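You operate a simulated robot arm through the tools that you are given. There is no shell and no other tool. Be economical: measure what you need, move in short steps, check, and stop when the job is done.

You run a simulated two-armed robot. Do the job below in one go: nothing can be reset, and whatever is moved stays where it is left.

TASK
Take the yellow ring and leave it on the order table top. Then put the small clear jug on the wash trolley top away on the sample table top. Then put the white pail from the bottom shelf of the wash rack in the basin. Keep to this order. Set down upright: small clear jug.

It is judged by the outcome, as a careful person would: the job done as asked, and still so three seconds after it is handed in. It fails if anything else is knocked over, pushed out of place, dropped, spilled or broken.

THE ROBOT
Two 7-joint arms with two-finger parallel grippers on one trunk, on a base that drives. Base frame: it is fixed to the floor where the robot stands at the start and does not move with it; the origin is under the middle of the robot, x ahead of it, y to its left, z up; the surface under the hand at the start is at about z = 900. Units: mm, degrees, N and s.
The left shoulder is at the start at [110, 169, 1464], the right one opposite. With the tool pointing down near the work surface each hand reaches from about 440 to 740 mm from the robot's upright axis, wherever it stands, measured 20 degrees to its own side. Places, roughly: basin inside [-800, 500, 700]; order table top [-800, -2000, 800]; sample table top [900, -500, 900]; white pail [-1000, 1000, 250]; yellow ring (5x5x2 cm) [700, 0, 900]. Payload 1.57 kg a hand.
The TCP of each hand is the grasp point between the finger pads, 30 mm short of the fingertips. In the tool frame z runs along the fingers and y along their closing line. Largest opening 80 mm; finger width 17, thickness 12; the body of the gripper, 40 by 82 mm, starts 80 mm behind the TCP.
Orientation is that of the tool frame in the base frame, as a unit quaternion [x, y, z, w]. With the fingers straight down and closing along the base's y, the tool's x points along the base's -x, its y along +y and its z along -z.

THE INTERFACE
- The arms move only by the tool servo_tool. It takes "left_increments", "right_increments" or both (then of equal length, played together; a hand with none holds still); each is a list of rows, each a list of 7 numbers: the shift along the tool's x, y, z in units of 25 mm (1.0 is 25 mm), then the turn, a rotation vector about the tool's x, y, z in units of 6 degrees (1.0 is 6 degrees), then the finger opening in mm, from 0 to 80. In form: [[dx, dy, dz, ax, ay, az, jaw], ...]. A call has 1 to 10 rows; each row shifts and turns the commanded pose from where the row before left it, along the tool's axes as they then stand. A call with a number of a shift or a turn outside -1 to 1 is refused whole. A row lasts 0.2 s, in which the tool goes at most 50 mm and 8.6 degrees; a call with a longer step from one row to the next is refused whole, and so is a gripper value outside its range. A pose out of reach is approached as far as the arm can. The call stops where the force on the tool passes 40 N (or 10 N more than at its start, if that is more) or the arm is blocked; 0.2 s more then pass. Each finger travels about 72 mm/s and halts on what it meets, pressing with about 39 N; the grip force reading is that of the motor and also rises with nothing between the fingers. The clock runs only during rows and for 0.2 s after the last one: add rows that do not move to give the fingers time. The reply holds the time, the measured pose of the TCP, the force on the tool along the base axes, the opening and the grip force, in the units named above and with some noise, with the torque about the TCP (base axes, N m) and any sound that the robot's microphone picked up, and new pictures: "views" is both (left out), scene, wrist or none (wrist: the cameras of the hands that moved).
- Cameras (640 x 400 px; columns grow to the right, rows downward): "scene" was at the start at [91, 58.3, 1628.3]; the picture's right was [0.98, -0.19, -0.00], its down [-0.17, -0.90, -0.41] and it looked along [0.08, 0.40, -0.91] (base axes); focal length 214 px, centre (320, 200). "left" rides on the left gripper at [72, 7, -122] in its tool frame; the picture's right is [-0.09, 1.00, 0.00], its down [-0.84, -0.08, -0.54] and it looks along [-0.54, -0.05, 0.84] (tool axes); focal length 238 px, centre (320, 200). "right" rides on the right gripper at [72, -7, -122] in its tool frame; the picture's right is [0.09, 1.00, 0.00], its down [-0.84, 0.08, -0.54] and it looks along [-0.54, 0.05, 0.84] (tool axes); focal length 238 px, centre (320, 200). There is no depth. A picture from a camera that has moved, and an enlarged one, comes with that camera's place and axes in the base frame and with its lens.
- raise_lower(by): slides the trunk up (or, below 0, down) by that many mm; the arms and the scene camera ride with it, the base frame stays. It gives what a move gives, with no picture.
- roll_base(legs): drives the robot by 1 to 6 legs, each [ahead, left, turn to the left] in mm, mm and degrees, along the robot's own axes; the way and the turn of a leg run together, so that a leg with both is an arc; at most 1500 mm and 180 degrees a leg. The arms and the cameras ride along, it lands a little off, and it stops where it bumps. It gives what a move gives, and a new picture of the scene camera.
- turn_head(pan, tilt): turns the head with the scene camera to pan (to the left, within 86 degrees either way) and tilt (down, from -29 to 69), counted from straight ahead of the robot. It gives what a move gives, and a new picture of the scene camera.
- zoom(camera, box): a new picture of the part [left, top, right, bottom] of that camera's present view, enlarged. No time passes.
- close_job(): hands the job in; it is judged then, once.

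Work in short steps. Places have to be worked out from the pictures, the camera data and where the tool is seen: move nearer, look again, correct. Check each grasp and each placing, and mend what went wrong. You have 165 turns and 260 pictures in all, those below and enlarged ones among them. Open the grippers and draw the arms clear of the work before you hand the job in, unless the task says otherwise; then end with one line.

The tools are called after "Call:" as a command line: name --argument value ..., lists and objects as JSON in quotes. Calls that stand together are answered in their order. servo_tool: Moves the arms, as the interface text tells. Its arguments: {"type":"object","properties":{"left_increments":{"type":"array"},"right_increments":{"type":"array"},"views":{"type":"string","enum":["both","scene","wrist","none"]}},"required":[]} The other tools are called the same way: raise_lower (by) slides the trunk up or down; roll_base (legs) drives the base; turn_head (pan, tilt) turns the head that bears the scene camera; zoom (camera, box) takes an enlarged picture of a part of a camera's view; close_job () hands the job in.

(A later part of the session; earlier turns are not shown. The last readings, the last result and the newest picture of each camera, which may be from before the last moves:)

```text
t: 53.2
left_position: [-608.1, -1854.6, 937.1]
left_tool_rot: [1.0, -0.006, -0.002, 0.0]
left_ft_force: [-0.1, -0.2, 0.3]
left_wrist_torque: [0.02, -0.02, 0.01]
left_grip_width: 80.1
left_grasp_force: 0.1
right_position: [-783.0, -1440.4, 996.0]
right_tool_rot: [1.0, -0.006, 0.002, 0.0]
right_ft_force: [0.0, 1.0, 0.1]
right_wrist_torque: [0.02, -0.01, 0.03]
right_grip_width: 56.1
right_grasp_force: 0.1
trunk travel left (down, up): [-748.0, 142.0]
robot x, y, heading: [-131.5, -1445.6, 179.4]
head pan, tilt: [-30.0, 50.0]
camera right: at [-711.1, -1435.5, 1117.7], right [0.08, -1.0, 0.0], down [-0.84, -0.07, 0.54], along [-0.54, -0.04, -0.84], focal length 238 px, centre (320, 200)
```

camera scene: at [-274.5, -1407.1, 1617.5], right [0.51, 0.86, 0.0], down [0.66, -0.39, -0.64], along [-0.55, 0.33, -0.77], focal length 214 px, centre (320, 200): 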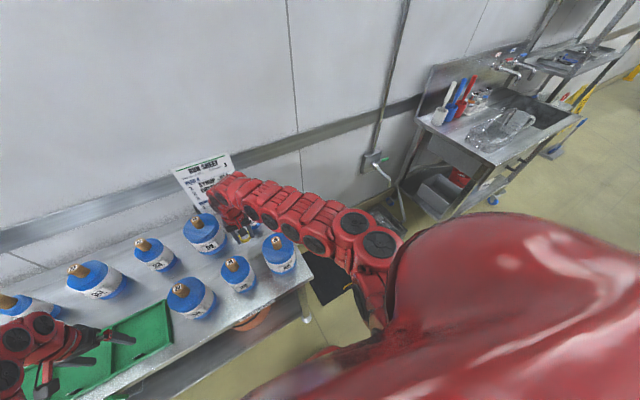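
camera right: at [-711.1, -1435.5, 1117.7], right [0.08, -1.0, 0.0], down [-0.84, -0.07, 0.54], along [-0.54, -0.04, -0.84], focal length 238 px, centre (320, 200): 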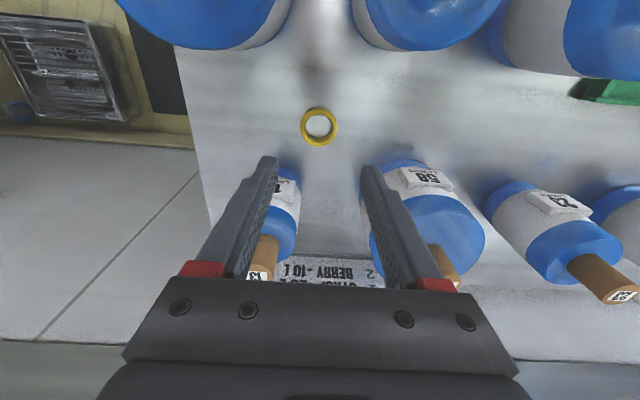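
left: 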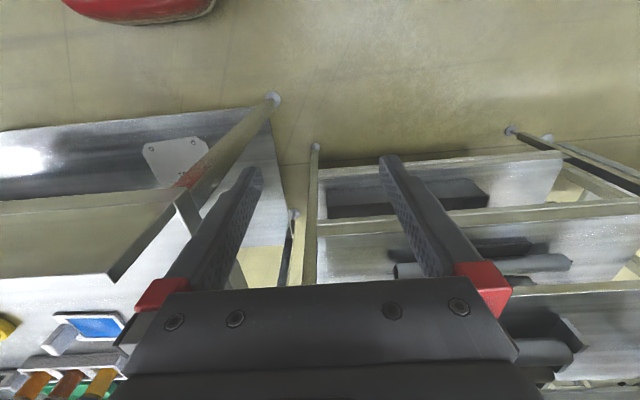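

Ring placed flat on the order table. I'll lift more, then zoom at the sink corner.

Call:
servo_tool --right_increments '[[0, 0, -1, 0, 0, 0, 56], [0, 0, -1, 0, 0, 0, 56], [0, 0, -1, 0, 0, 0, 56], [0, 0, -1, 0, 0, 0, 56], [0, 0, 0, 0, 0, 0, 56]]' --views "none"

Call:
turn_head --pan -75 --tilt 25

Call:
zoom --camera "scene" --box '[200, 130, 440, 280]'

```text
t: 54.4
left_position: [-608.4, -1855.8, 936.7]
left_tool_rot: [1.0, -0.007, -0.002, 0.0]
left_ft_force: [-0.8, 0.6, 0.0]
left_wrist_torque: [0.0, -0.01, 0.0]
left_grip_width: 79.9
left_grasp_force: 0.0
right_position: [-783.3, -1440.2, 1095.9]
right_tool_rot: [1.0, -0.007, 0.001, 0.0]
right_ft_force: [0.2, 0.9, 0.0]
right_wrist_torque: [0.01, -0.03, 0.01]
right_grip_width: 56.1
right_grasp_force: 0.0
trunk travel left (down, up): [-748.0, 142.0]
robot x, y, heading: [-129.0, -1448.0, 179.3]
head pan, tilt: [-30.0, 50.0]
```

```text
t: 55.5
left_position: [-608.4, -1855.7, 937.2]
left_tool_rot: [1.0, -0.006, -0.002, 0.001]
left_ft_force: [0.1, 0.4, 0.6]
left_wrist_torque: [-0.02, -0.02, 0.03]
left_grip_width: 80.0
left_grasp_force: 0.2
right_position: [-784.5, -1440.5, 1095.3]
right_tool_rot: [1.0, -0.006, 0.001, 0.0]
right_ft_force: [-0.1, 0.5, 0.7]
right_wrist_torque: [0.0, -0.01, 0.02]
right_grip_width: 55.9
right_grasp_force: 0.1
trunk travel left (down, up): [-748.0, 142.0]
robot x, y, heading: [-128.5, -1447.6, 179.4]
head pan, tilt: [-75.0, 25.0]
camera scene: at [-231.3, -1357.4, 1654.9], right [0.97, 0.25, 0.0], down [0.1, -0.41, -0.91], along [-0.22, 0.88, -0.42], focal length 214 px, centre (320, 200)
```

scene: 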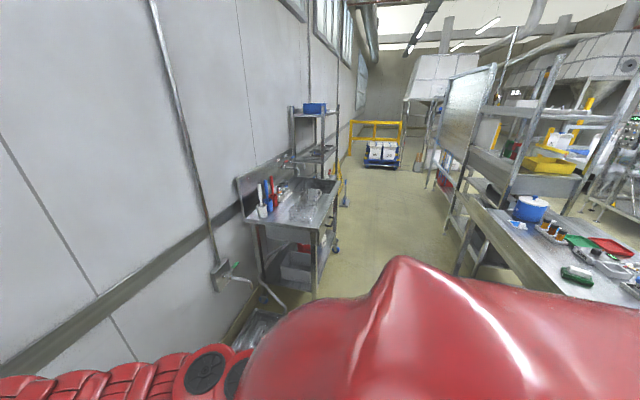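

```text
2.67 times, centred on (320, 205) of scene
camera zoom: at [-231.3, -1357.4, 1654.9], right [0.97, 0.25, 0.0], down [0.1, -0.41, -0.91], along [-0.22, 0.88, -0.42], focal length 572 px, centre (320, 187)
```

zoom: 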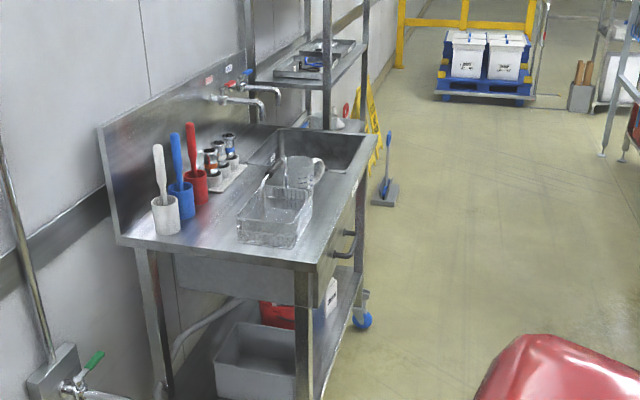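

The wash trolley (with basin) stands at about x -520..-1000, y -200..600; the jug with a handle is near (-680, 190). I'll raise, back off, and strafe right along the clear aisle.

Call:
raise_lower --by 140

Call:
roll_base --legs '[[-130, 0, 0], [0, -1000, 0]]'

Call:
turn_head --pan -35 --tilt 45

```text
t: 57.2
left_position: [-609.4, -1854.9, 1076.4]
left_tool_rot: [1.0, -0.007, 0.0, 0.001]
left_ft_force: [0.2, 0.1, 0.1]
left_wrist_torque: [0.01, 0.0, -0.01]
left_grip_width: 79.8
left_grasp_force: 0.0
right_position: [-783.7, -1440.1, 1236.0]
right_tool_rot: [1.0, -0.007, 0.001, -0.001]
right_ft_force: [0.0, 0.1, 0.3]
right_wrist_torque: [0.01, 0.01, -0.01]
right_grip_width: 56.0
right_grasp_force: 0.0
trunk travel left (down, up): [-888.0, 2.0]
robot x, y, heading: [-129.5, -1449.5, 179.3]
head pan, tilt: [-75.0, 25.0]
```

```text
t: 63.2
left_position: [-465.3, -859.6, 1077.7]
left_tool_rot: [1.0, -0.011, -0.002, 0.0]
left_ft_force: [0.8, -0.2, 0.2]
left_wrist_torque: [-0.01, 0.02, 0.02]
left_grip_width: 80.2
left_grasp_force: 0.0
right_position: [-638.3, -443.4, 1235.8]
right_tool_rot: [1.0, -0.011, 0.001, 0.001]
right_ft_force: [-0.1, -0.1, 0.5]
right_wrist_torque: [-0.01, -0.01, -0.01]
right_grip_width: 56.0
right_grasp_force: 0.0
trunk travel left (down, up): [-888.0, 2.0]
robot x, y, heading: [18.5, -456.3, 178.5]
head pan, tilt: [-75.0, 25.0]
camera scene: at [-83.9, -366.2, 1795.0], right [0.97, 0.24, 0.0], down [0.1, -0.41, -0.91], along [-0.21, 0.88, -0.42], focal length 214 px, centre (320, 200)
```

scene: 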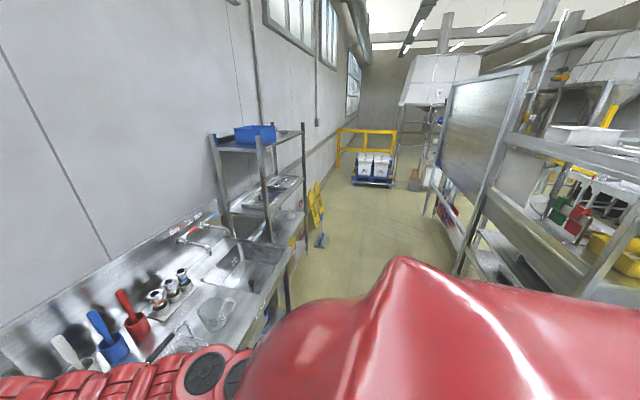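

```text
t: 64.3
left_position: [-466.1, -860.8, 1077.1]
left_tool_rot: [1.0, -0.012, -0.002, 0.001]
left_ft_force: [-0.5, -0.6, 0.2]
left_wrist_torque: [0.0, 0.0, -0.05]
left_grip_width: 80.0
left_grasp_force: 0.0
right_position: [-637.6, -443.9, 1236.1]
right_tool_rot: [1.0, -0.012, 0.0, 0.0]
right_ft_force: [0.7, -0.7, -0.4]
right_wrist_torque: [0.0, 0.04, -0.01]
right_grip_width: 55.8
right_grasp_force: 0.0
trunk travel left (down, up): [-888.0, 2.0]
robot x, y, heading: [17.7, -457.7, 178.7]
head pan, tilt: [-35.0, 45.0]
camera scene: at [-127.5, -407.1, 1764.4], right [0.59, 0.81, 0.0], down [0.57, -0.42, -0.71], along [-0.57, 0.42, -0.71], focal length 214 px, centre (320, 200)
```

scene: 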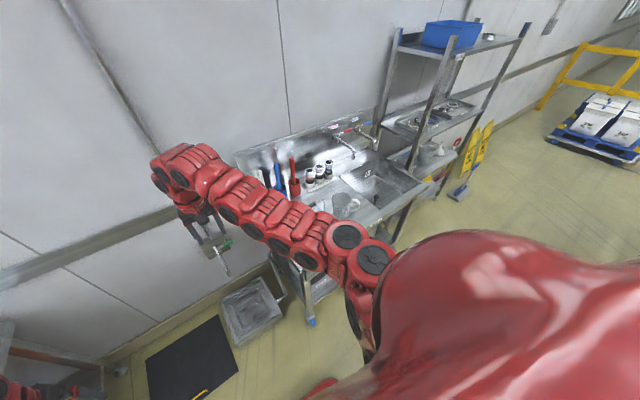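

Strafing 440 mm more to get opposite the jug.

Call:
roll_base --legs '[[0, -440, 1]]'

Call:
turn_head --pan -10 --tilt 50

Call:
zoom --camera "right" --box '[0, 0, 640, 400]'

```text
t: 67.0
left_position: [-455.2, -428.1, 1076.7]
left_tool_rot: [1.0, -0.007, -0.002, 0.0]
left_ft_force: [0.1, -0.8, -0.3]
left_wrist_torque: [-0.05, -0.03, 0.0]
left_grip_width: 80.3
left_grasp_force: 0.1
right_position: [-629.2, -14.2, 1235.7]
right_tool_rot: [1.0, -0.006, 0.001, 0.0]
right_ft_force: [0.3, 0.0, 0.2]
right_wrist_torque: [-0.02, 0.01, 0.01]
right_grip_width: 56.1
right_grasp_force: 0.0
trunk travel left (down, up): [-888.0, 2.0]
robot x, y, heading: [25.9, -22.2, 179.2]
head pan, tilt: [-35.0, 45.0]
camera scene: at [-119.9, 26.5, 1764.4], right [0.59, 0.81, 0.0], down [0.57, -0.41, -0.71], along [-0.57, 0.41, -0.71], focal length 214 px, centre (320, 200)
```

scene: 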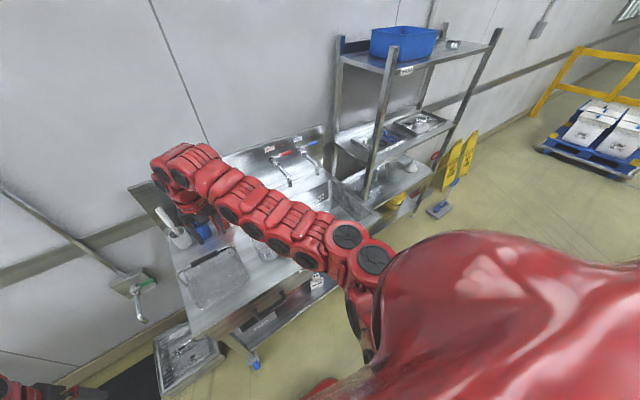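

```text
t: 67.8
left_position: [-454.3, -428.0, 1077.9]
left_tool_rot: [1.0, -0.007, -0.002, 0.001]
left_ft_force: [-0.3, 0.1, 0.3]
left_wrist_torque: [-0.04, -0.02, -0.01]
left_grip_width: 80.1
left_grasp_force: 0.0
right_position: [-629.8, -13.7, 1235.7]
right_tool_rot: [1.0, -0.007, 0.001, 0.0]
right_ft_force: [1.2, 0.4, 0.2]
right_wrist_torque: [0.0, -0.01, 0.0]
right_grip_width: 56.2
right_grasp_force: 0.1
trunk travel left (down, up): [-888.0, 2.0]
robot x, y, heading: [23.5, -23.5, 179.3]
head pan, tilt: [-10.0, 50.0]
camera scene: at [-129.5, -5.2, 1757.4], right [0.19, 0.98, 0.0], down [0.75, -0.14, -0.64], along [-0.63, 0.12, -0.77], focal length 214 px, centre (320, 200)
```

scene: 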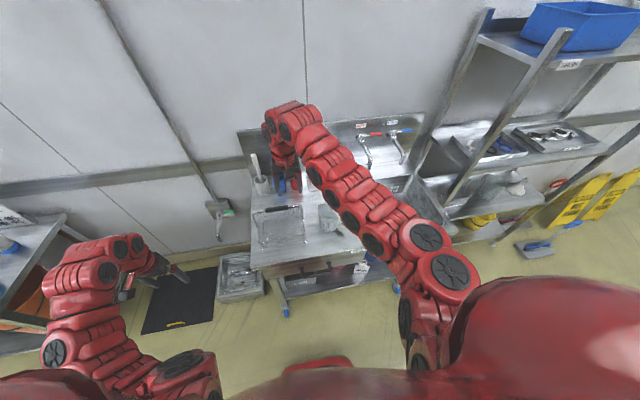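

```text
1.00 times, centred on (320, 200) of right (not enlarged: the box is as wide or as high as the picture)
camera zoom: at [-557.4, -7.9, 1358.1], right [0.08, -1.0, 0.0], down [-0.84, -0.07, 0.54], along [-0.54, -0.04, -0.84], focal length 238 px, centre (320, 200)
```

zoom: 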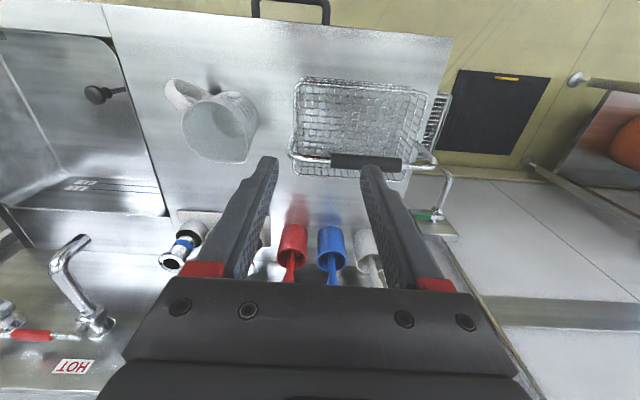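

Jug at about (-680, 150). I'll drive ahead 80 mm and bring the right hand over it.

Call:
roll_base --legs '[[80, 0, 0]]'

Call:
servo_tool --right_increments '[[0.2, -1, 0.2, 0, 0, 0, 80], [0.2, -1, 0.2, 0, 0, 0, 80], [0.2, -1, 0.2, 0, 0, 0, 80], [0.2, -1, 0.2, 0, 0, 0, 80], [0, -1, 0.2, 0, 0, 0, 80], [0, -1, 0.2, 0, 0, 0, 80], [0, 0, 0, 0, 0, 0, 80]]' --views "both"

```text
t: 68.9
left_position: [-528.2, -428.0, 1078.0]
left_tool_rot: [1.0, -0.006, -0.004, 0.001]
left_ft_force: [0.3, -0.2, -0.2]
left_wrist_torque: [0.06, 0.01, 0.0]
left_grip_width: 79.9
left_grasp_force: 0.1
right_position: [-704.5, -13.6, 1238.0]
right_tool_rot: [1.0, -0.005, -0.001, 0.0]
right_ft_force: [0.4, 0.0, -0.3]
right_wrist_torque: [-0.02, 0.0, 0.05]
right_grip_width: 55.8
right_grasp_force: 0.1
trunk travel left (down, up): [-888.0, 2.0]
robot x, y, heading: [-51.6, -20.9, 179.2]
head pan, tilt: [-10.0, 50.0]
camera scene: at [-204.1, -4.6, 1757.9], right [0.19, 0.98, 0.0], down [0.75, -0.14, -0.64], along [-0.63, 0.12, -0.76], focal length 214 px, centre (320, 200)
```

scene: 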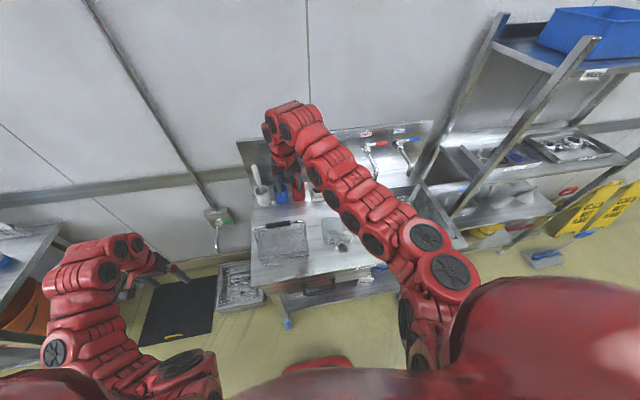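

```text
t: 70.5
left_position: [-531.4, -428.6, 1076.9]
left_tool_rot: [1.0, -0.007, -0.002, 0.0]
left_ft_force: [-0.9, 0.4, -0.7]
left_wrist_torque: [0.0, 0.01, 0.0]
left_grip_width: 80.0
left_grasp_force: 0.1
right_position: [-687.2, 85.7, 1215.5]
right_tool_rot: [1.0, -0.006, 0.0, -0.001]
right_ft_force: [-0.5, -0.1, -0.8]
right_wrist_torque: [0.01, 0.01, -0.02]
right_grip_width: 79.9
right_grasp_force: 0.1
right hand out of reach, approached as far as the arm can: row 4, 5, 6
trunk travel left (down, up): [-888.0, 2.0]
robot x, y, heading: [-48.4, -18.8, 179.6]
head pan, tilt: [-10.0, 50.0]
camera scene: at [-207.3, -4.3, 1757.5], right [0.19, 0.98, 0.0], down [0.75, -0.14, -0.64], along [-0.63, 0.12, -0.77], focal length 214 px, centre (320, 200)
camera right: at [-615.8, 91.0, 1337.7], right [0.08, -1.0, 0.0], down [-0.84, -0.07, 0.54], along [-0.54, -0.04, -0.84], focal length 238 px, centre (320, 200)
```

scene: 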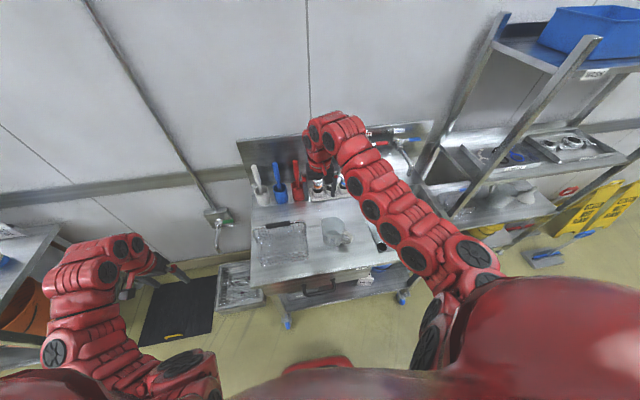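
right: 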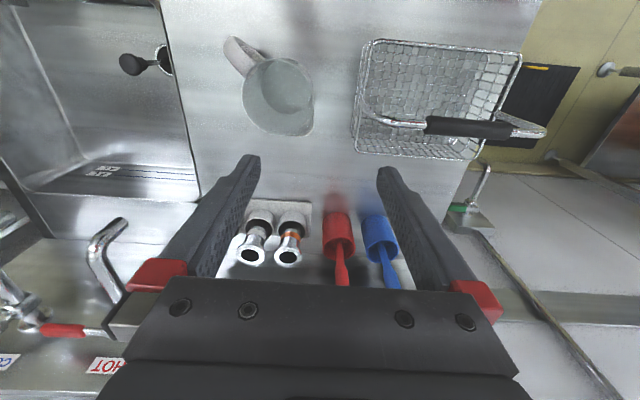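

The jug sits near (-690, 155) with its handle pointing to +x+y. I'll lower the trunk so the arm isn't folded at its limit and come nearer.

Call:
raise_lower --by -150

Call:
servo_tool --right_increments '[[0.6, -0.2, 0, 0, 0, 0, 80], [0.6, -0.2, 0, 0, 0, 0, 80], [0, 0, 0, 0, 0, 0, 80]]' --views "wrist"

```text
t: 72.2
left_position: [-531.2, -428.2, 926.6]
left_tool_rot: [1.0, -0.006, -0.002, 0.001]
left_ft_force: [0.1, 0.3, 0.9]
left_wrist_torque: [0.0, -0.01, -0.01]
left_grip_width: 80.0
left_grasp_force: 0.0
right_position: [-687.3, 85.1, 1064.9]
right_tool_rot: [1.0, -0.006, 0.0, -0.001]
right_ft_force: [-0.1, -0.5, -0.5]
right_wrist_torque: [0.01, -0.02, -0.01]
right_grip_width: 79.8
right_grasp_force: 0.0
trunk travel left (down, up): [-738.0, 152.0]
robot x, y, heading: [-49.6, -16.6, 179.4]
head pan, tilt: [-10.0, 50.0]
```

```text
t: 73.0
left_position: [-532.3, -429.1, 925.2]
left_tool_rot: [1.0, -0.006, -0.001, 0.001]
left_ft_force: [0.3, -0.4, 0.3]
left_wrist_torque: [0.02, -0.01, -0.01]
left_grip_width: 80.3
left_grasp_force: 0.0
right_position: [-688.2, 85.8, 1065.7]
right_tool_rot: [1.0, -0.006, 0.001, 0.0]
right_ft_force: [-0.2, 0.4, -0.3]
right_wrist_torque: [-0.02, 0.02, 0.03]
right_grip_width: 80.0
right_grasp_force: 0.1
right hand out of reach, approached as far as the arm can: row 1, 2
trunk travel left (down, up): [-738.0, 152.0]
robot x, y, heading: [-51.2, -14.3, 179.3]
head pan, tilt: [-10.0, 50.0]
camera right: at [-616.5, 90.5, 1187.4], right [0.08, -1.0, 0.0], down [-0.84, -0.07, 0.54], along [-0.54, -0.04, -0.84], focal length 238 px, centre (320, 200)
```

right: 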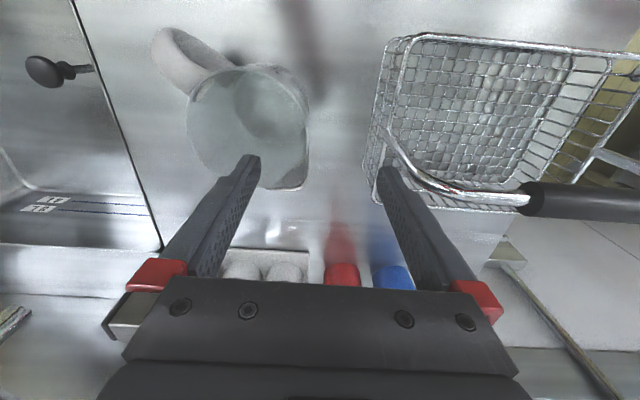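

Jug: rim about z 980, diameter ~100, too wide to grip around, so I'll pinch its wall on the -y side (about (-680, 97)). Setting jaw to 50 and coming down to z≈1015 to look.

Call:
servo_tool --right_increments '[[0, -0.2, 0.7, 0, 0, 0, 50], [0.1, -0.2, 0.7, 0, 0, 0, 50], [0.2, 0, 0.6, 0, 0, 0, 50], [0, 0, 0, 0, 0, 0, 50]]' --views "both"

```text
t: 74.0
left_position: [-532.7, -428.0, 926.9]
left_tool_rot: [1.0, -0.006, -0.002, 0.001]
left_ft_force: [-0.5, -0.2, 0.2]
left_wrist_torque: [-0.01, -0.04, -0.02]
left_grip_width: 79.9
left_grasp_force: 0.0
right_position: [-688.7, 87.5, 1057.5]
right_tool_rot: [1.0, -0.007, 0.002, 0.0]
right_ft_force: [-0.4, -0.6, -0.2]
right_wrist_torque: [0.0, 0.0, -0.01]
right_grip_width: 50.1
right_grasp_force: 0.0
right hand out of reach, approached as far as the arm can: row 1, 2, 3
trunk travel left (down, up): [-738.0, 152.0]
robot x, y, heading: [-52.1, -19.3, 179.4]
head pan, tilt: [-10.0, 50.0]
camera scene: at [-208.1, -4.7, 1607.4], right [0.19, 0.98, 0.0], down [0.75, -0.14, -0.64], along [-0.63, 0.12, -0.77], focal length 214 px, centre (320, 200)
camera right: at [-617.0, 93.2, 1179.0], right [0.08, -1.0, 0.0], down [-0.84, -0.07, 0.54], along [-0.54, -0.04, -0.84], focal length 238 px, centre (320, 200)
```

scene: 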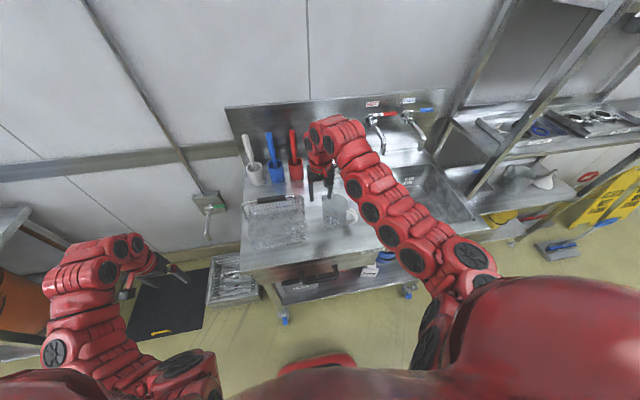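
right: 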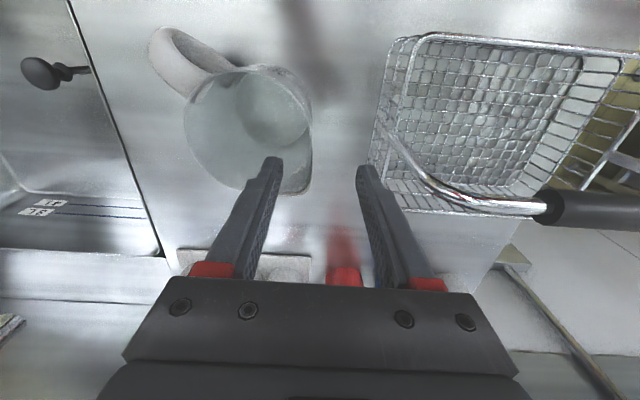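

The command likely carried unreached offset. I'll bring the commanded pose back to about (-680, 97, 1015).

Call:
servo_tool --right_increments '[[-0.6, 0.18, 0, 0, 0, 0, 50], [-0.6, 0.18, 0, 0, 0, 0, 50], [0, 0, 0, 0, 0, 0, 50]]' --views "wrist"

```text
t: 74.8
left_position: [-531.9, -428.2, 926.7]
left_tool_rot: [1.0, -0.006, -0.003, 0.001]
left_ft_force: [1.2, 0.5, -0.7]
left_wrist_torque: [0.02, -0.02, 0.01]
left_grip_width: 80.1
left_grasp_force: 0.0
right_position: [-718.1, 80.3, 1057.0]
right_tool_rot: [1.0, -0.006, 0.0, 0.0]
right_ft_force: [0.5, 0.2, 0.3]
right_wrist_torque: [0.01, 0.03, -0.03]
right_grip_width: 49.8
right_grasp_force: 0.1
trunk travel left (down, up): [-738.0, 152.0]
robot x, y, heading: [-51.7, -20.2, 179.2]
head pan, tilt: [-10.0, 50.0]
camera right: at [-647.0, 85.3, 1179.3], right [0.08, -1.0, 0.0], down [-0.84, -0.07, 0.54], along [-0.54, -0.04, -0.84], focal length 238 px, centre (320, 200)
```

right: 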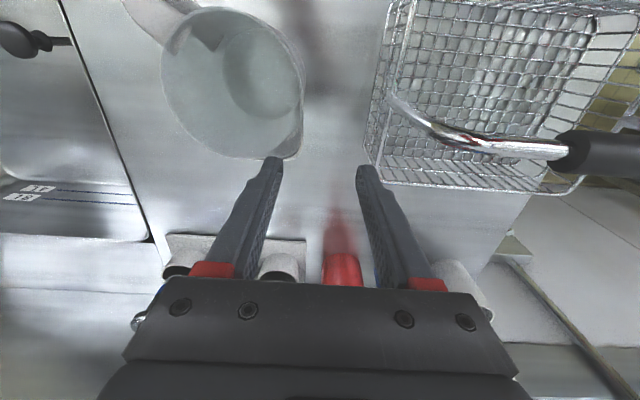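

Now try pure downward motion from here.

Call:
servo_tool --right_increments '[[0, 0, 0.8, 0, 0, 0, 50], [0, 0, 0.8, 0, 0, 0, 50], [0, 0, 0, 0, 0, 0, 50]]' --views "none"

```text
t: 75.4
left_position: [-531.8, -429.0, 927.2]
left_tool_rot: [1.0, -0.007, -0.002, 0.001]
left_ft_force: [0.3, 0.6, -0.9]
left_wrist_torque: [0.02, 0.0, 0.01]
left_grip_width: 80.0
left_grasp_force: 0.1
right_position: [-721.7, 77.5, 1035.1]
right_tool_rot: [1.0, -0.004, -0.01, 0.0]
right_ft_force: [-0.4, -1.8, 14.8]
right_wrist_torque: [0.39, 0.03, 0.01]
right_grip_width: 48.8
right_grasp_force: 0.0
trunk travel left (down, up): [-738.0, 152.0]
robot x, y, heading: [-51.2, -16.5, 179.4]
head pan, tilt: [-10.0, 50.0]
stopped in row 2 (right hand): the force on the tool passed its limit at 59 N (the readings are from after the stop); the commanded pose is now the measured one
```

Contact on the +y finger at tip height ~1005: the jug rim is higher than I judged. Backing up and looking.

Call:
servo_tool --right_increments '[[0, 0, -0.8, 0, 0, 0, 50], [0, 0, -0.8, 0, 0, 0, 50], [0, 0, 0, 0, 0, 0, 50]]' --views "both"

Call:
zoom --camera "scene" --box '[220, 120, 460, 270]'

```text
t: 76.2
left_position: [-531.8, -427.9, 926.9]
left_tool_rot: [1.0, -0.006, -0.001, 0.001]
left_ft_force: [1.1, -0.1, 0.1]
left_wrist_torque: [0.03, -0.06, 0.06]
left_grip_width: 80.0
left_grasp_force: 0.0
right_position: [-722.5, 78.0, 1072.8]
right_tool_rot: [1.0, -0.005, -0.008, 0.0]
right_ft_force: [0.6, 0.2, 0.8]
right_wrist_torque: [-0.01, 0.01, 0.02]
right_grip_width: 50.2
right_grasp_force: 0.0
trunk travel left (down, up): [-738.0, 152.0]
robot x, y, heading: [-52.6, -16.5, 179.4]
head pan, tilt: [-10.0, 50.0]
camera scene: at [-208.9, -4.7, 1607.3], right [0.18, 0.98, 0.0], down [0.75, -0.14, -0.64], along [-0.63, 0.12, -0.77], focal length 214 px, centre (320, 200)
camera right: at [-649.6, 83.0, 1194.2], right [0.08, -1.0, 0.0], down [-0.83, -0.07, 0.56], along [-0.55, -0.04, -0.83], focal length 238 px, centre (320, 200)
```

scene: 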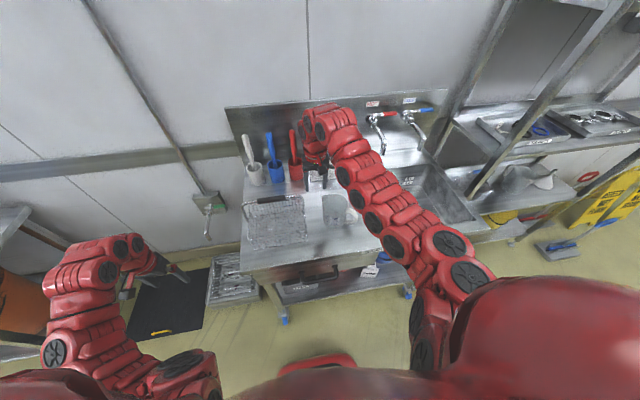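
right: 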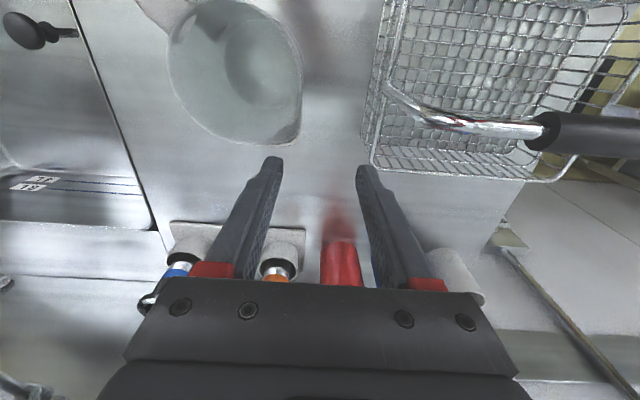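

```text
2.67 times, centred on (340, 195) of scene
camera zoom: at [-208.9, -4.7, 1607.3], right [0.18, 0.98, 0.0], down [0.75, -0.14, -0.64], along [-0.63, 0.12, -0.77], focal length 572 px, centre (267, 213)
```

zoom: 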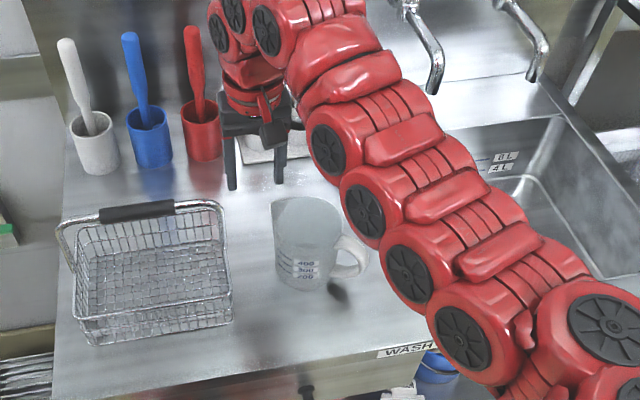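

Now clear: trolley top ≈850, jug centre ≈(-674, 143), rim z≈1006, rim diameter ≈95, spout at -x-y, handle at +x+y. I'll back the base 45 mm to stay off the fold limit, then align over the -y wall.

Call:
roll_base --legs '[[-47, 0, 0]]'

Call:
servo_tool --right_increments '[[0, -0.4, 0, 0, 0, 0, 50], [0, -0.4, 0, 0, 0, 0, 50], [0, 0, 0, 0, 0, 0, 50]]' --views "wrist"

Call:
zoom --camera "scene" --box '[220, 120, 460, 270]'

```text
t: 77.1
left_position: [-487.6, -429.0, 925.4]
left_tool_rot: [1.0, -0.007, -0.001, 0.001]
left_ft_force: [0.0, 0.0, 0.2]
left_wrist_torque: [0.0, -0.02, 0.01]
left_grip_width: 80.2
left_grasp_force: 0.0
right_position: [-676.9, 76.2, 1071.6]
right_tool_rot: [1.0, -0.004, -0.008, 0.0]
right_ft_force: [0.1, -0.8, -0.5]
right_wrist_torque: [0.05, 0.0, 0.03]
right_grip_width: 50.0
right_grasp_force: 0.0
trunk travel left (down, up): [-738.0, 152.0]
robot x, y, heading: [-3.8, -20.6, 179.8]
head pan, tilt: [-10.0, 50.0]
camera scene: at [-164.3, -5.3, 1607.1], right [0.18, 0.98, 0.0], down [0.75, -0.14, -0.64], along [-0.63, 0.12, -0.77], focal length 214 px, centre (320, 200)
```

scene: 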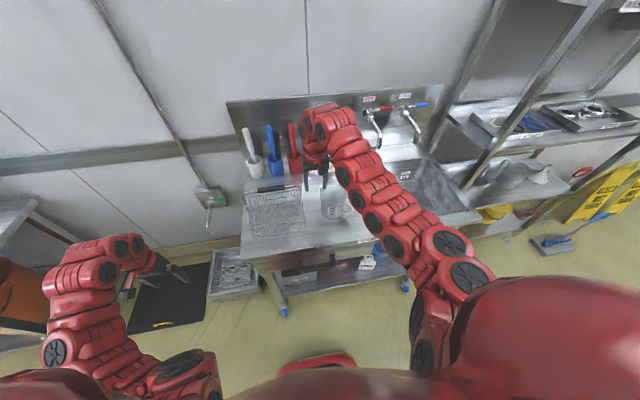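

```text
t: 77.9
left_position: [-484.3, -429.6, 925.6]
left_tool_rot: [1.0, -0.006, -0.002, 0.001]
left_ft_force: [0.2, 0.6, -0.1]
left_wrist_torque: [-0.03, 0.01, 0.02]
left_grip_width: 80.1
left_grasp_force: 0.3
right_position: [-675.8, 96.6, 1074.1]
right_tool_rot: [1.0, -0.004, -0.009, 0.001]
right_ft_force: [-0.1, 0.1, 0.5]
right_wrist_torque: [0.0, 0.03, -0.02]
right_grip_width: 50.1
right_grasp_force: 0.0
trunk travel left (down, up): [-738.0, 152.0]
robot x, y, heading: [-7.9, -20.7, 179.4]
head pan, tilt: [-10.0, 50.0]
camera right: at [-601.6, 102.0, 1194.2], right [0.08, -1.0, 0.0], down [-0.83, -0.07, 0.56], along [-0.55, -0.05, -0.83], focal length 238 px, centre (320, 200)
```

right: 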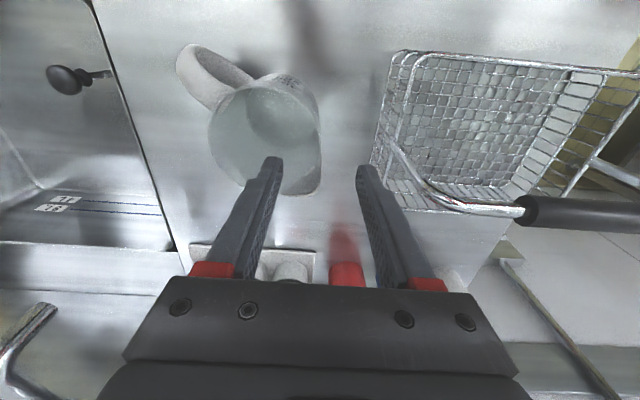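

```text
2.67 times, centred on (340, 195) of scene
camera zoom: at [-161.7, -5.6, 1607.4], right [0.18, 0.98, 0.0], down [0.75, -0.14, -0.64], along [-0.63, 0.12, -0.77], focal length 572 px, centre (267, 213)
```

zoom: 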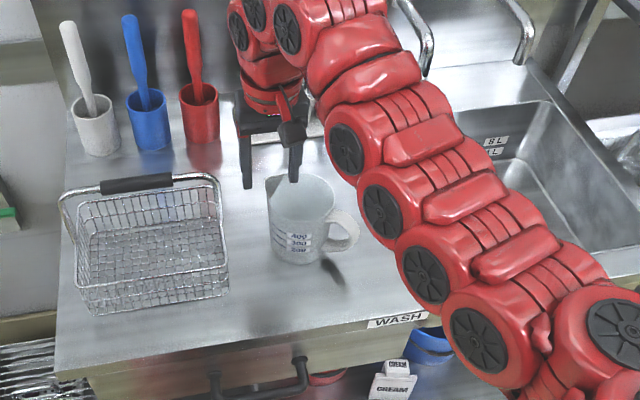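

The -y wall of the rim is at y≈95 right between the fingers. Going down 65 mm.

Call:
servo_tool --right_increments '[[0, 0, 0.5, 0, 0, 0, 50], [0, 0, 0.5, 0, 0, 0, 50], [0, 0, 0.5, 0, 0, 0, 50], [0, 0, 0.5, 0, 0, 0, 50], [0, 0, 0.5, 0, 0, 0, 50], [0, 0, 0, 0, 0, 0, 50]]' --views "wrist"

Call:
zoom --camera "scene" --box '[260, 145, 380, 220]'

```text
t: 79.3
left_position: [-484.6, -428.2, 928.0]
left_tool_rot: [1.0, -0.006, -0.003, 0.001]
left_ft_force: [0.0, -0.1, -0.4]
left_wrist_torque: [-0.01, 0.02, -0.02]
left_grip_width: 79.9
left_grasp_force: 0.1
right_position: [-677.8, 96.9, 1009.8]
right_tool_rot: [1.0, -0.005, -0.008, 0.001]
right_ft_force: [-0.3, 0.5, -0.6]
right_wrist_torque: [-0.01, -0.01, 0.01]
right_grip_width: 49.6
right_grasp_force: 0.0
trunk travel left (down, up): [-738.0, 152.0]
robot x, y, heading: [-3.9, -20.7, 179.4]
head pan, tilt: [-10.0, 50.0]
camera right: at [-603.4, 102.1, 1131.5], right [0.08, -1.0, 0.0], down [-0.83, -0.07, 0.56], along [-0.55, -0.05, -0.83], focal length 238 px, centre (320, 200)
```

right: 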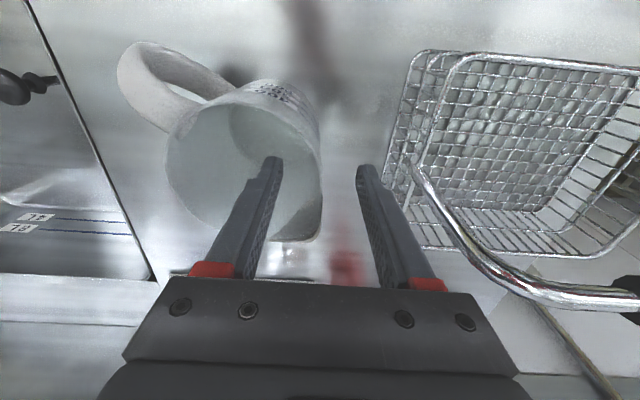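

```text
5.33 times, centred on (320, 182) of scene
camera zoom: at [-161.6, -5.3, 1607.5], right [0.18, 0.98, 0.0], down [0.75, -0.14, -0.64], along [-0.63, 0.12, -0.77], focal length 1144 px, centre (320, 293)
```

zoom: 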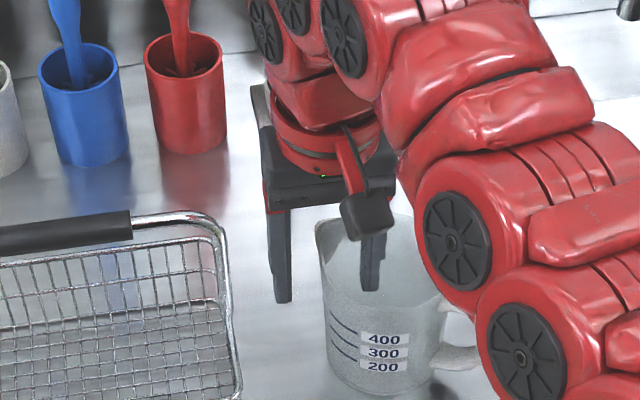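

One finger is inside the jug, the other outside. Closing on the wall.

Call:
servo_tool --right_increments '[[0, 0, 0, 0, 0, 0, 30], [0, 0, 0, 0, 0, 0, 15], [0, 0, 0, 0, 0, 0, 2], [0, 0, 0, 0, 0, 0, 0], [0, 0, 0, 0, 0, 0, 0], [0, 0, 0, 0, 0, 0, 0]]' --views "wrist"

Call:
zoom --camera "scene" --box '[260, 145, 380, 220]'

```text
t: 80.7
left_position: [-484.7, -429.2, 927.2]
left_tool_rot: [1.0, -0.006, -0.003, 0.0]
left_ft_force: [-0.2, -0.8, 0.0]
left_wrist_torque: [0.01, 0.0, 0.02]
left_grip_width: 79.8
left_grasp_force: 0.1
right_position: [-676.8, 96.4, 1010.1]
right_tool_rot: [1.0, -0.004, -0.009, 0.0]
right_ft_force: [-0.7, 1.3, 4.2]
right_wrist_torque: [0.53, -0.05, 0.07]
right_grip_width: 2.7
right_grasp_force: 23.9
trunk travel left (down, up): [-738.0, 152.0]
robot x, y, heading: [-4.3, -20.4, 179.5]
head pan, tilt: [-10.0, 50.0]
camera right: at [-603.2, 102.3, 1131.8], right [0.08, -1.0, 0.0], down [-0.83, -0.07, 0.56], along [-0.55, -0.05, -0.83], focal length 238 px, centre (320, 200)
```

right: 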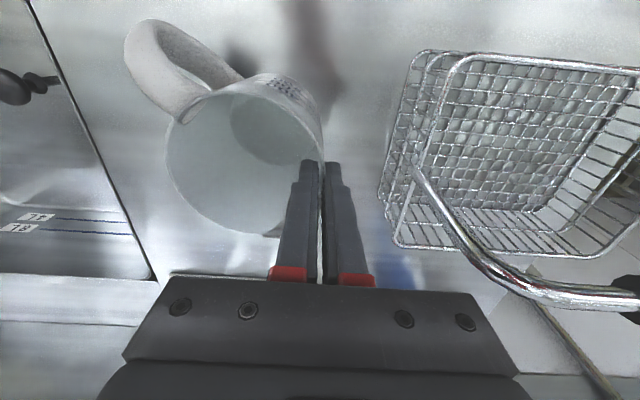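

```text
5.33 times, centred on (320, 182) of scene
camera zoom: at [-161.3, -5.1, 1607.5], right [0.18, 0.98, 0.0], down [0.75, -0.14, -0.64], along [-0.63, 0.12, -0.77], focal length 1144 px, centre (320, 293)
```

zoom: 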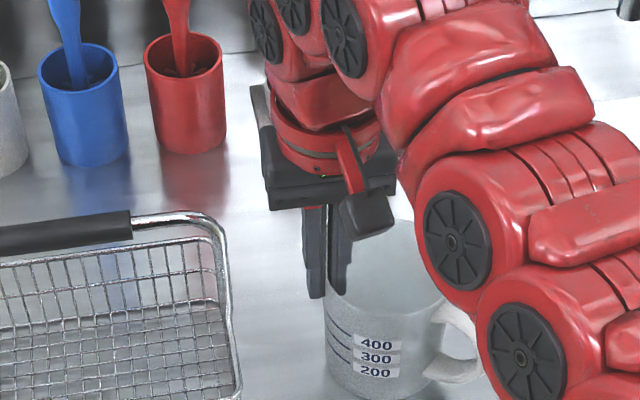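

Wall gripped (2.7 mm). Lifting slowly 60 mm and checking.

Call:
servo_tool --right_increments '[[0, 0, -0.4, 0, 0, 0, 0], [0, 0, -0.5, 0, 0, 0, 0], [0, 0, -0.5, 0, 0, 0, 0], [0, 0, -0.5, 0, 0, 0, 0], [0, 0, -0.5, 0, 0, 0, 0], [0, 0, 0, 0, 0, 0, 0]]' --views "wrist"

Call:
zoom --camera "scene" --box '[260, 125, 420, 225]'

```text
t: 82.1
left_position: [-485.4, -427.7, 926.7]
left_tool_rot: [1.0, -0.006, -0.002, 0.001]
left_ft_force: [0.4, 0.2, 0.2]
left_wrist_torque: [0.02, -0.05, 0.0]
left_grip_width: 80.2
left_grasp_force: 0.1
right_position: [-675.9, 96.0, 1071.4]
right_tool_rot: [1.0, -0.004, -0.008, 0.0]
right_ft_force: [0.3, -0.5, -0.9]
right_wrist_torque: [-0.03, 0.02, 0.03]
right_grip_width: 2.2
right_grasp_force: 24.1
trunk travel left (down, up): [-738.0, 152.0]
robot x, y, heading: [-4.1, -20.2, 179.2]
head pan, tilt: [-10.0, 50.0]
camera right: at [-602.5, 101.7, 1192.1], right [0.08, -1.0, 0.0], down [-0.83, -0.07, 0.56], along [-0.55, -0.05, -0.83], focal length 238 px, centre (320, 200)
```

right: 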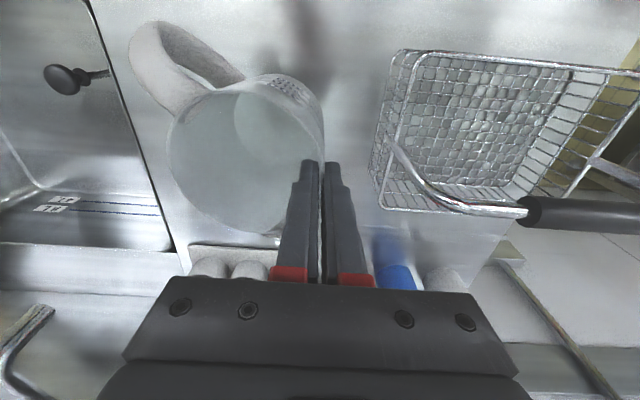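

```text
4.00 times, centred on (340, 175) of scene
camera zoom: at [-162.1, -5.3, 1607.4], right [0.18, 0.98, 0.0], down [0.75, -0.14, -0.64], along [-0.63, 0.12, -0.77], focal length 858 px, centre (240, 300)
```

zoom: 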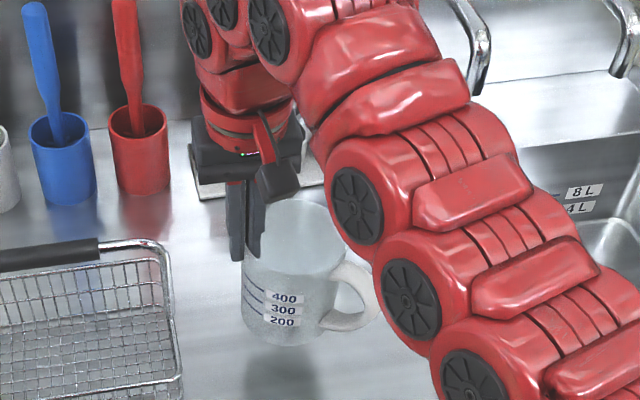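

Jug is held and lifts freely. I'll raise the trunk and turn left 180° through the open aisle to face the sample table, checking halfway.

Call:
raise_lower --by 150

Call:
roll_base --legs '[[0, 0, 45], [0, 0, 45]]'

```text
t: 83.9
left_position: [-486.0, -428.9, 1076.1]
left_tool_rot: [1.0, -0.007, -0.002, 0.002]
left_ft_force: [-0.4, 0.4, 0.4]
left_wrist_torque: [-0.03, -0.01, 0.01]
left_grip_width: 80.1
left_grasp_force: 0.1
right_position: [-676.3, 95.8, 1221.1]
right_tool_rot: [1.0, -0.005, -0.008, 0.0]
right_ft_force: [-0.9, 0.0, -1.0]
right_wrist_torque: [-0.03, 0.01, 0.0]
right_grip_width: 2.2
right_grasp_force: 23.9
trunk travel left (down, up): [-888.0, 2.0]
robot x, y, heading: [-3.7, -19.3, 179.4]
head pan, tilt: [-10.0, 50.0]
```

```text
t: 88.4
left_position: [402.0, -501.2, 1075.0]
left_tool_rot: [0.712, 0.703, -0.001, 0.002]
left_ft_force: [-0.4, -0.7, -0.7]
left_wrist_torque: [0.02, -0.03, -0.01]
left_grip_width: 80.2
left_grasp_force: 0.0
right_position: [-122.6, -689.8, 1221.5]
right_tool_rot: [0.71, 0.704, -0.006, 0.007]
right_ft_force: [1.1, -0.2, -1.1]
right_wrist_torque: [0.01, -0.03, 0.02]
right_grip_width: 2.1
right_grasp_force: 23.5
trunk travel left (down, up): [-888.0, 2.0]
robot x, y, heading: [-6.7, -20.1, -90.5]
head pan, tilt: [-10.0, 50.0]
camera scene: at [-21.5, -176.5, 1757.4], right [-0.98, 0.19, 0.0], down [0.14, 0.75, -0.64], along [-0.12, -0.63, -0.77], focal length 214 px, centre (320, 200)
```

scene: 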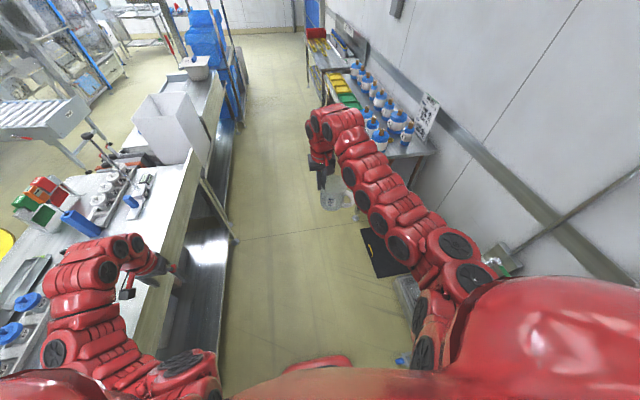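

Jug still held. Turning the remaining 90°.

Call:
roll_base --legs '[[0, 0, 45], [0, 0, 45]]'

Call:
zoom --camera "right" --box '[0, 0, 640, 400]'

```text
t: 92.9
left_position: [475.3, 387.5, 1076.7]
left_tool_rot: [0.007, 1.0, 0.0, 0.002]
left_ft_force: [0.1, -0.2, 0.8]
left_wrist_torque: [-0.04, -0.01, 0.0]
left_grip_width: 80.0
left_grasp_force: 0.0
right_position: [665.4, -138.1, 1222.4]
right_tool_rot: [0.006, 1.0, 0.001, 0.009]
right_ft_force: [-0.3, 0.0, -1.3]
right_wrist_torque: [0.02, -0.02, 0.04]
right_grip_width: 2.2
right_grasp_force: 23.8
trunk travel left (down, up): [-888.0, 2.0]
robot x, y, heading: [-5.2, -20.6, -0.8]
head pan, tilt: [-10.0, 50.0]
camera scene: at [150.2, -36.1, 1757.4], right [-0.19, -0.98, 0.0], down [-0.75, 0.14, -0.64], along [0.63, -0.12, -0.77], focal length 214 px, centre (320, 200)
```

scene: 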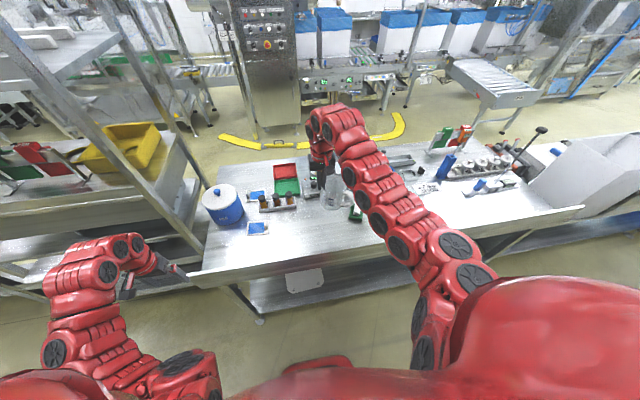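

```text
1.00 times, centred on (320, 200) of right (not enlarged: the box is as wide or as high as the picture)
camera zoom: at [590.9, -144.8, 1342.1], right [-0.08, 1.0, 0.0], down [0.83, 0.07, 0.56], along [0.55, 0.04, -0.83], focal length 238 px, centre (320, 200)
```

zoom: 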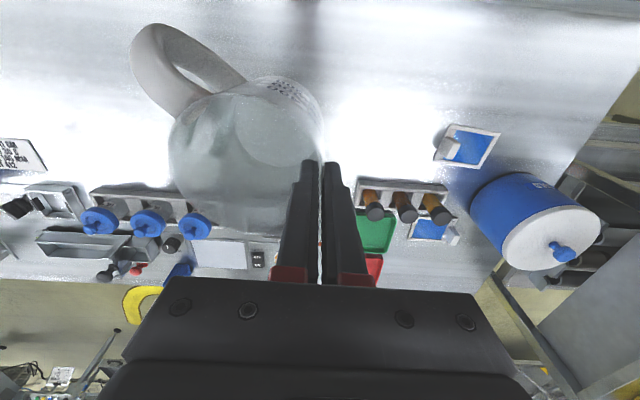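

Jug still held. I'll set it down near (668, -135), which is clear of the green pad. Lowering the trunk 110 first, then moving +y 50.

Call:
raise_lower --by -110

Call:
servo_tool --right_increments '[[0, 0.7, 0, 0, 0, 0, 0], [0, 0.7, 0, 0, 0, 0, 0], [0, 0.6, 0, 0, 0, 0, 0], [0, 0, 0.4, 0, 0, 0, 0], [0, 0, 0.4, 0, 0, 0, 0], [0, 0, 0, 0, 0, 0, 0]]' --views "both"

Call:
zoom --camera "scene" --box '[240, 125, 400, 225]'

```text
t: 94.3
left_position: [475.5, 387.6, 966.4]
left_tool_rot: [0.007, 1.0, 0.001, 0.002]
left_ft_force: [0.3, 0.1, 0.6]
left_wrist_torque: [-0.01, -0.03, -0.01]
left_grip_width: 79.9
left_grasp_force: 0.1
right_position: [664.5, -138.0, 1111.3]
right_tool_rot: [0.006, 1.0, 0.0, 0.009]
right_ft_force: [-0.2, 0.0, -0.5]
right_wrist_torque: [0.0, 0.03, -0.01]
right_grip_width: 2.4
right_grasp_force: 23.6
trunk travel left (down, up): [-778.0, 112.0]
robot x, y, heading: [-2.5, -21.0, -0.7]
head pan, tilt: [-10.0, 50.0]
```

```text
t: 95.7
left_position: [475.5, 387.8, 967.9]
left_tool_rot: [0.007, 1.0, 0.0, 0.002]
left_ft_force: [0.2, -0.6, -0.4]
left_wrist_torque: [-0.01, 0.01, 0.02]
left_grip_width: 79.9
left_grasp_force: 0.1
right_position: [665.6, -87.9, 1092.4]
right_tool_rot: [0.006, 1.0, 0.0, 0.008]
right_ft_force: [-0.5, 0.1, -0.6]
right_wrist_torque: [0.0, -0.02, 0.01]
right_grip_width: 2.2
right_grasp_force: 23.9
trunk travel left (down, up): [-778.0, 112.0]
robot x, y, heading: [-6.8, -21.5, -0.7]
head pan, tilt: [-10.0, 50.0]
camera scene: at [150.1, -35.7, 1647.4], right [-0.19, -0.98, 0.0], down [-0.75, 0.14, -0.64], along [0.63, -0.12, -0.77], focal length 214 px, centre (320, 200)
camera right: at [592.3, -94.2, 1212.3], right [-0.08, 1.0, 0.0], down [0.83, 0.07, 0.56], along [0.55, 0.04, -0.83], focal length 238 px, centre (320, 200)
```

scene: 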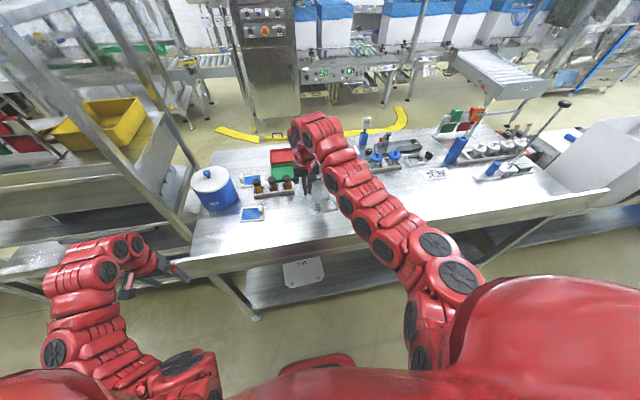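
right: 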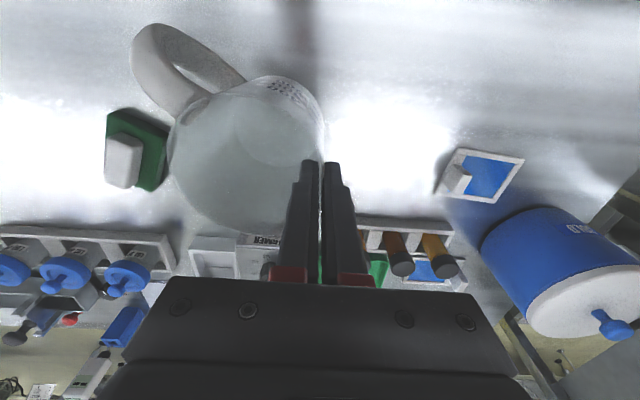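

```text
4.00 times, centred on (320, 175) of scene
camera zoom: at [150.1, -35.7, 1647.4], right [-0.19, -0.98, 0.0], down [-0.75, 0.14, -0.64], along [0.63, -0.12, -0.77], focal length 858 px, centre (320, 300)
```

zoom: 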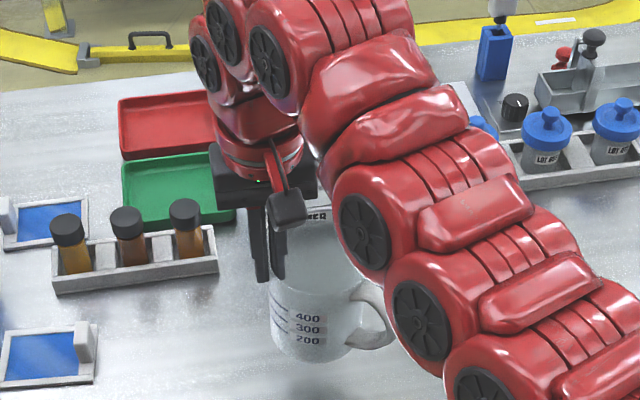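

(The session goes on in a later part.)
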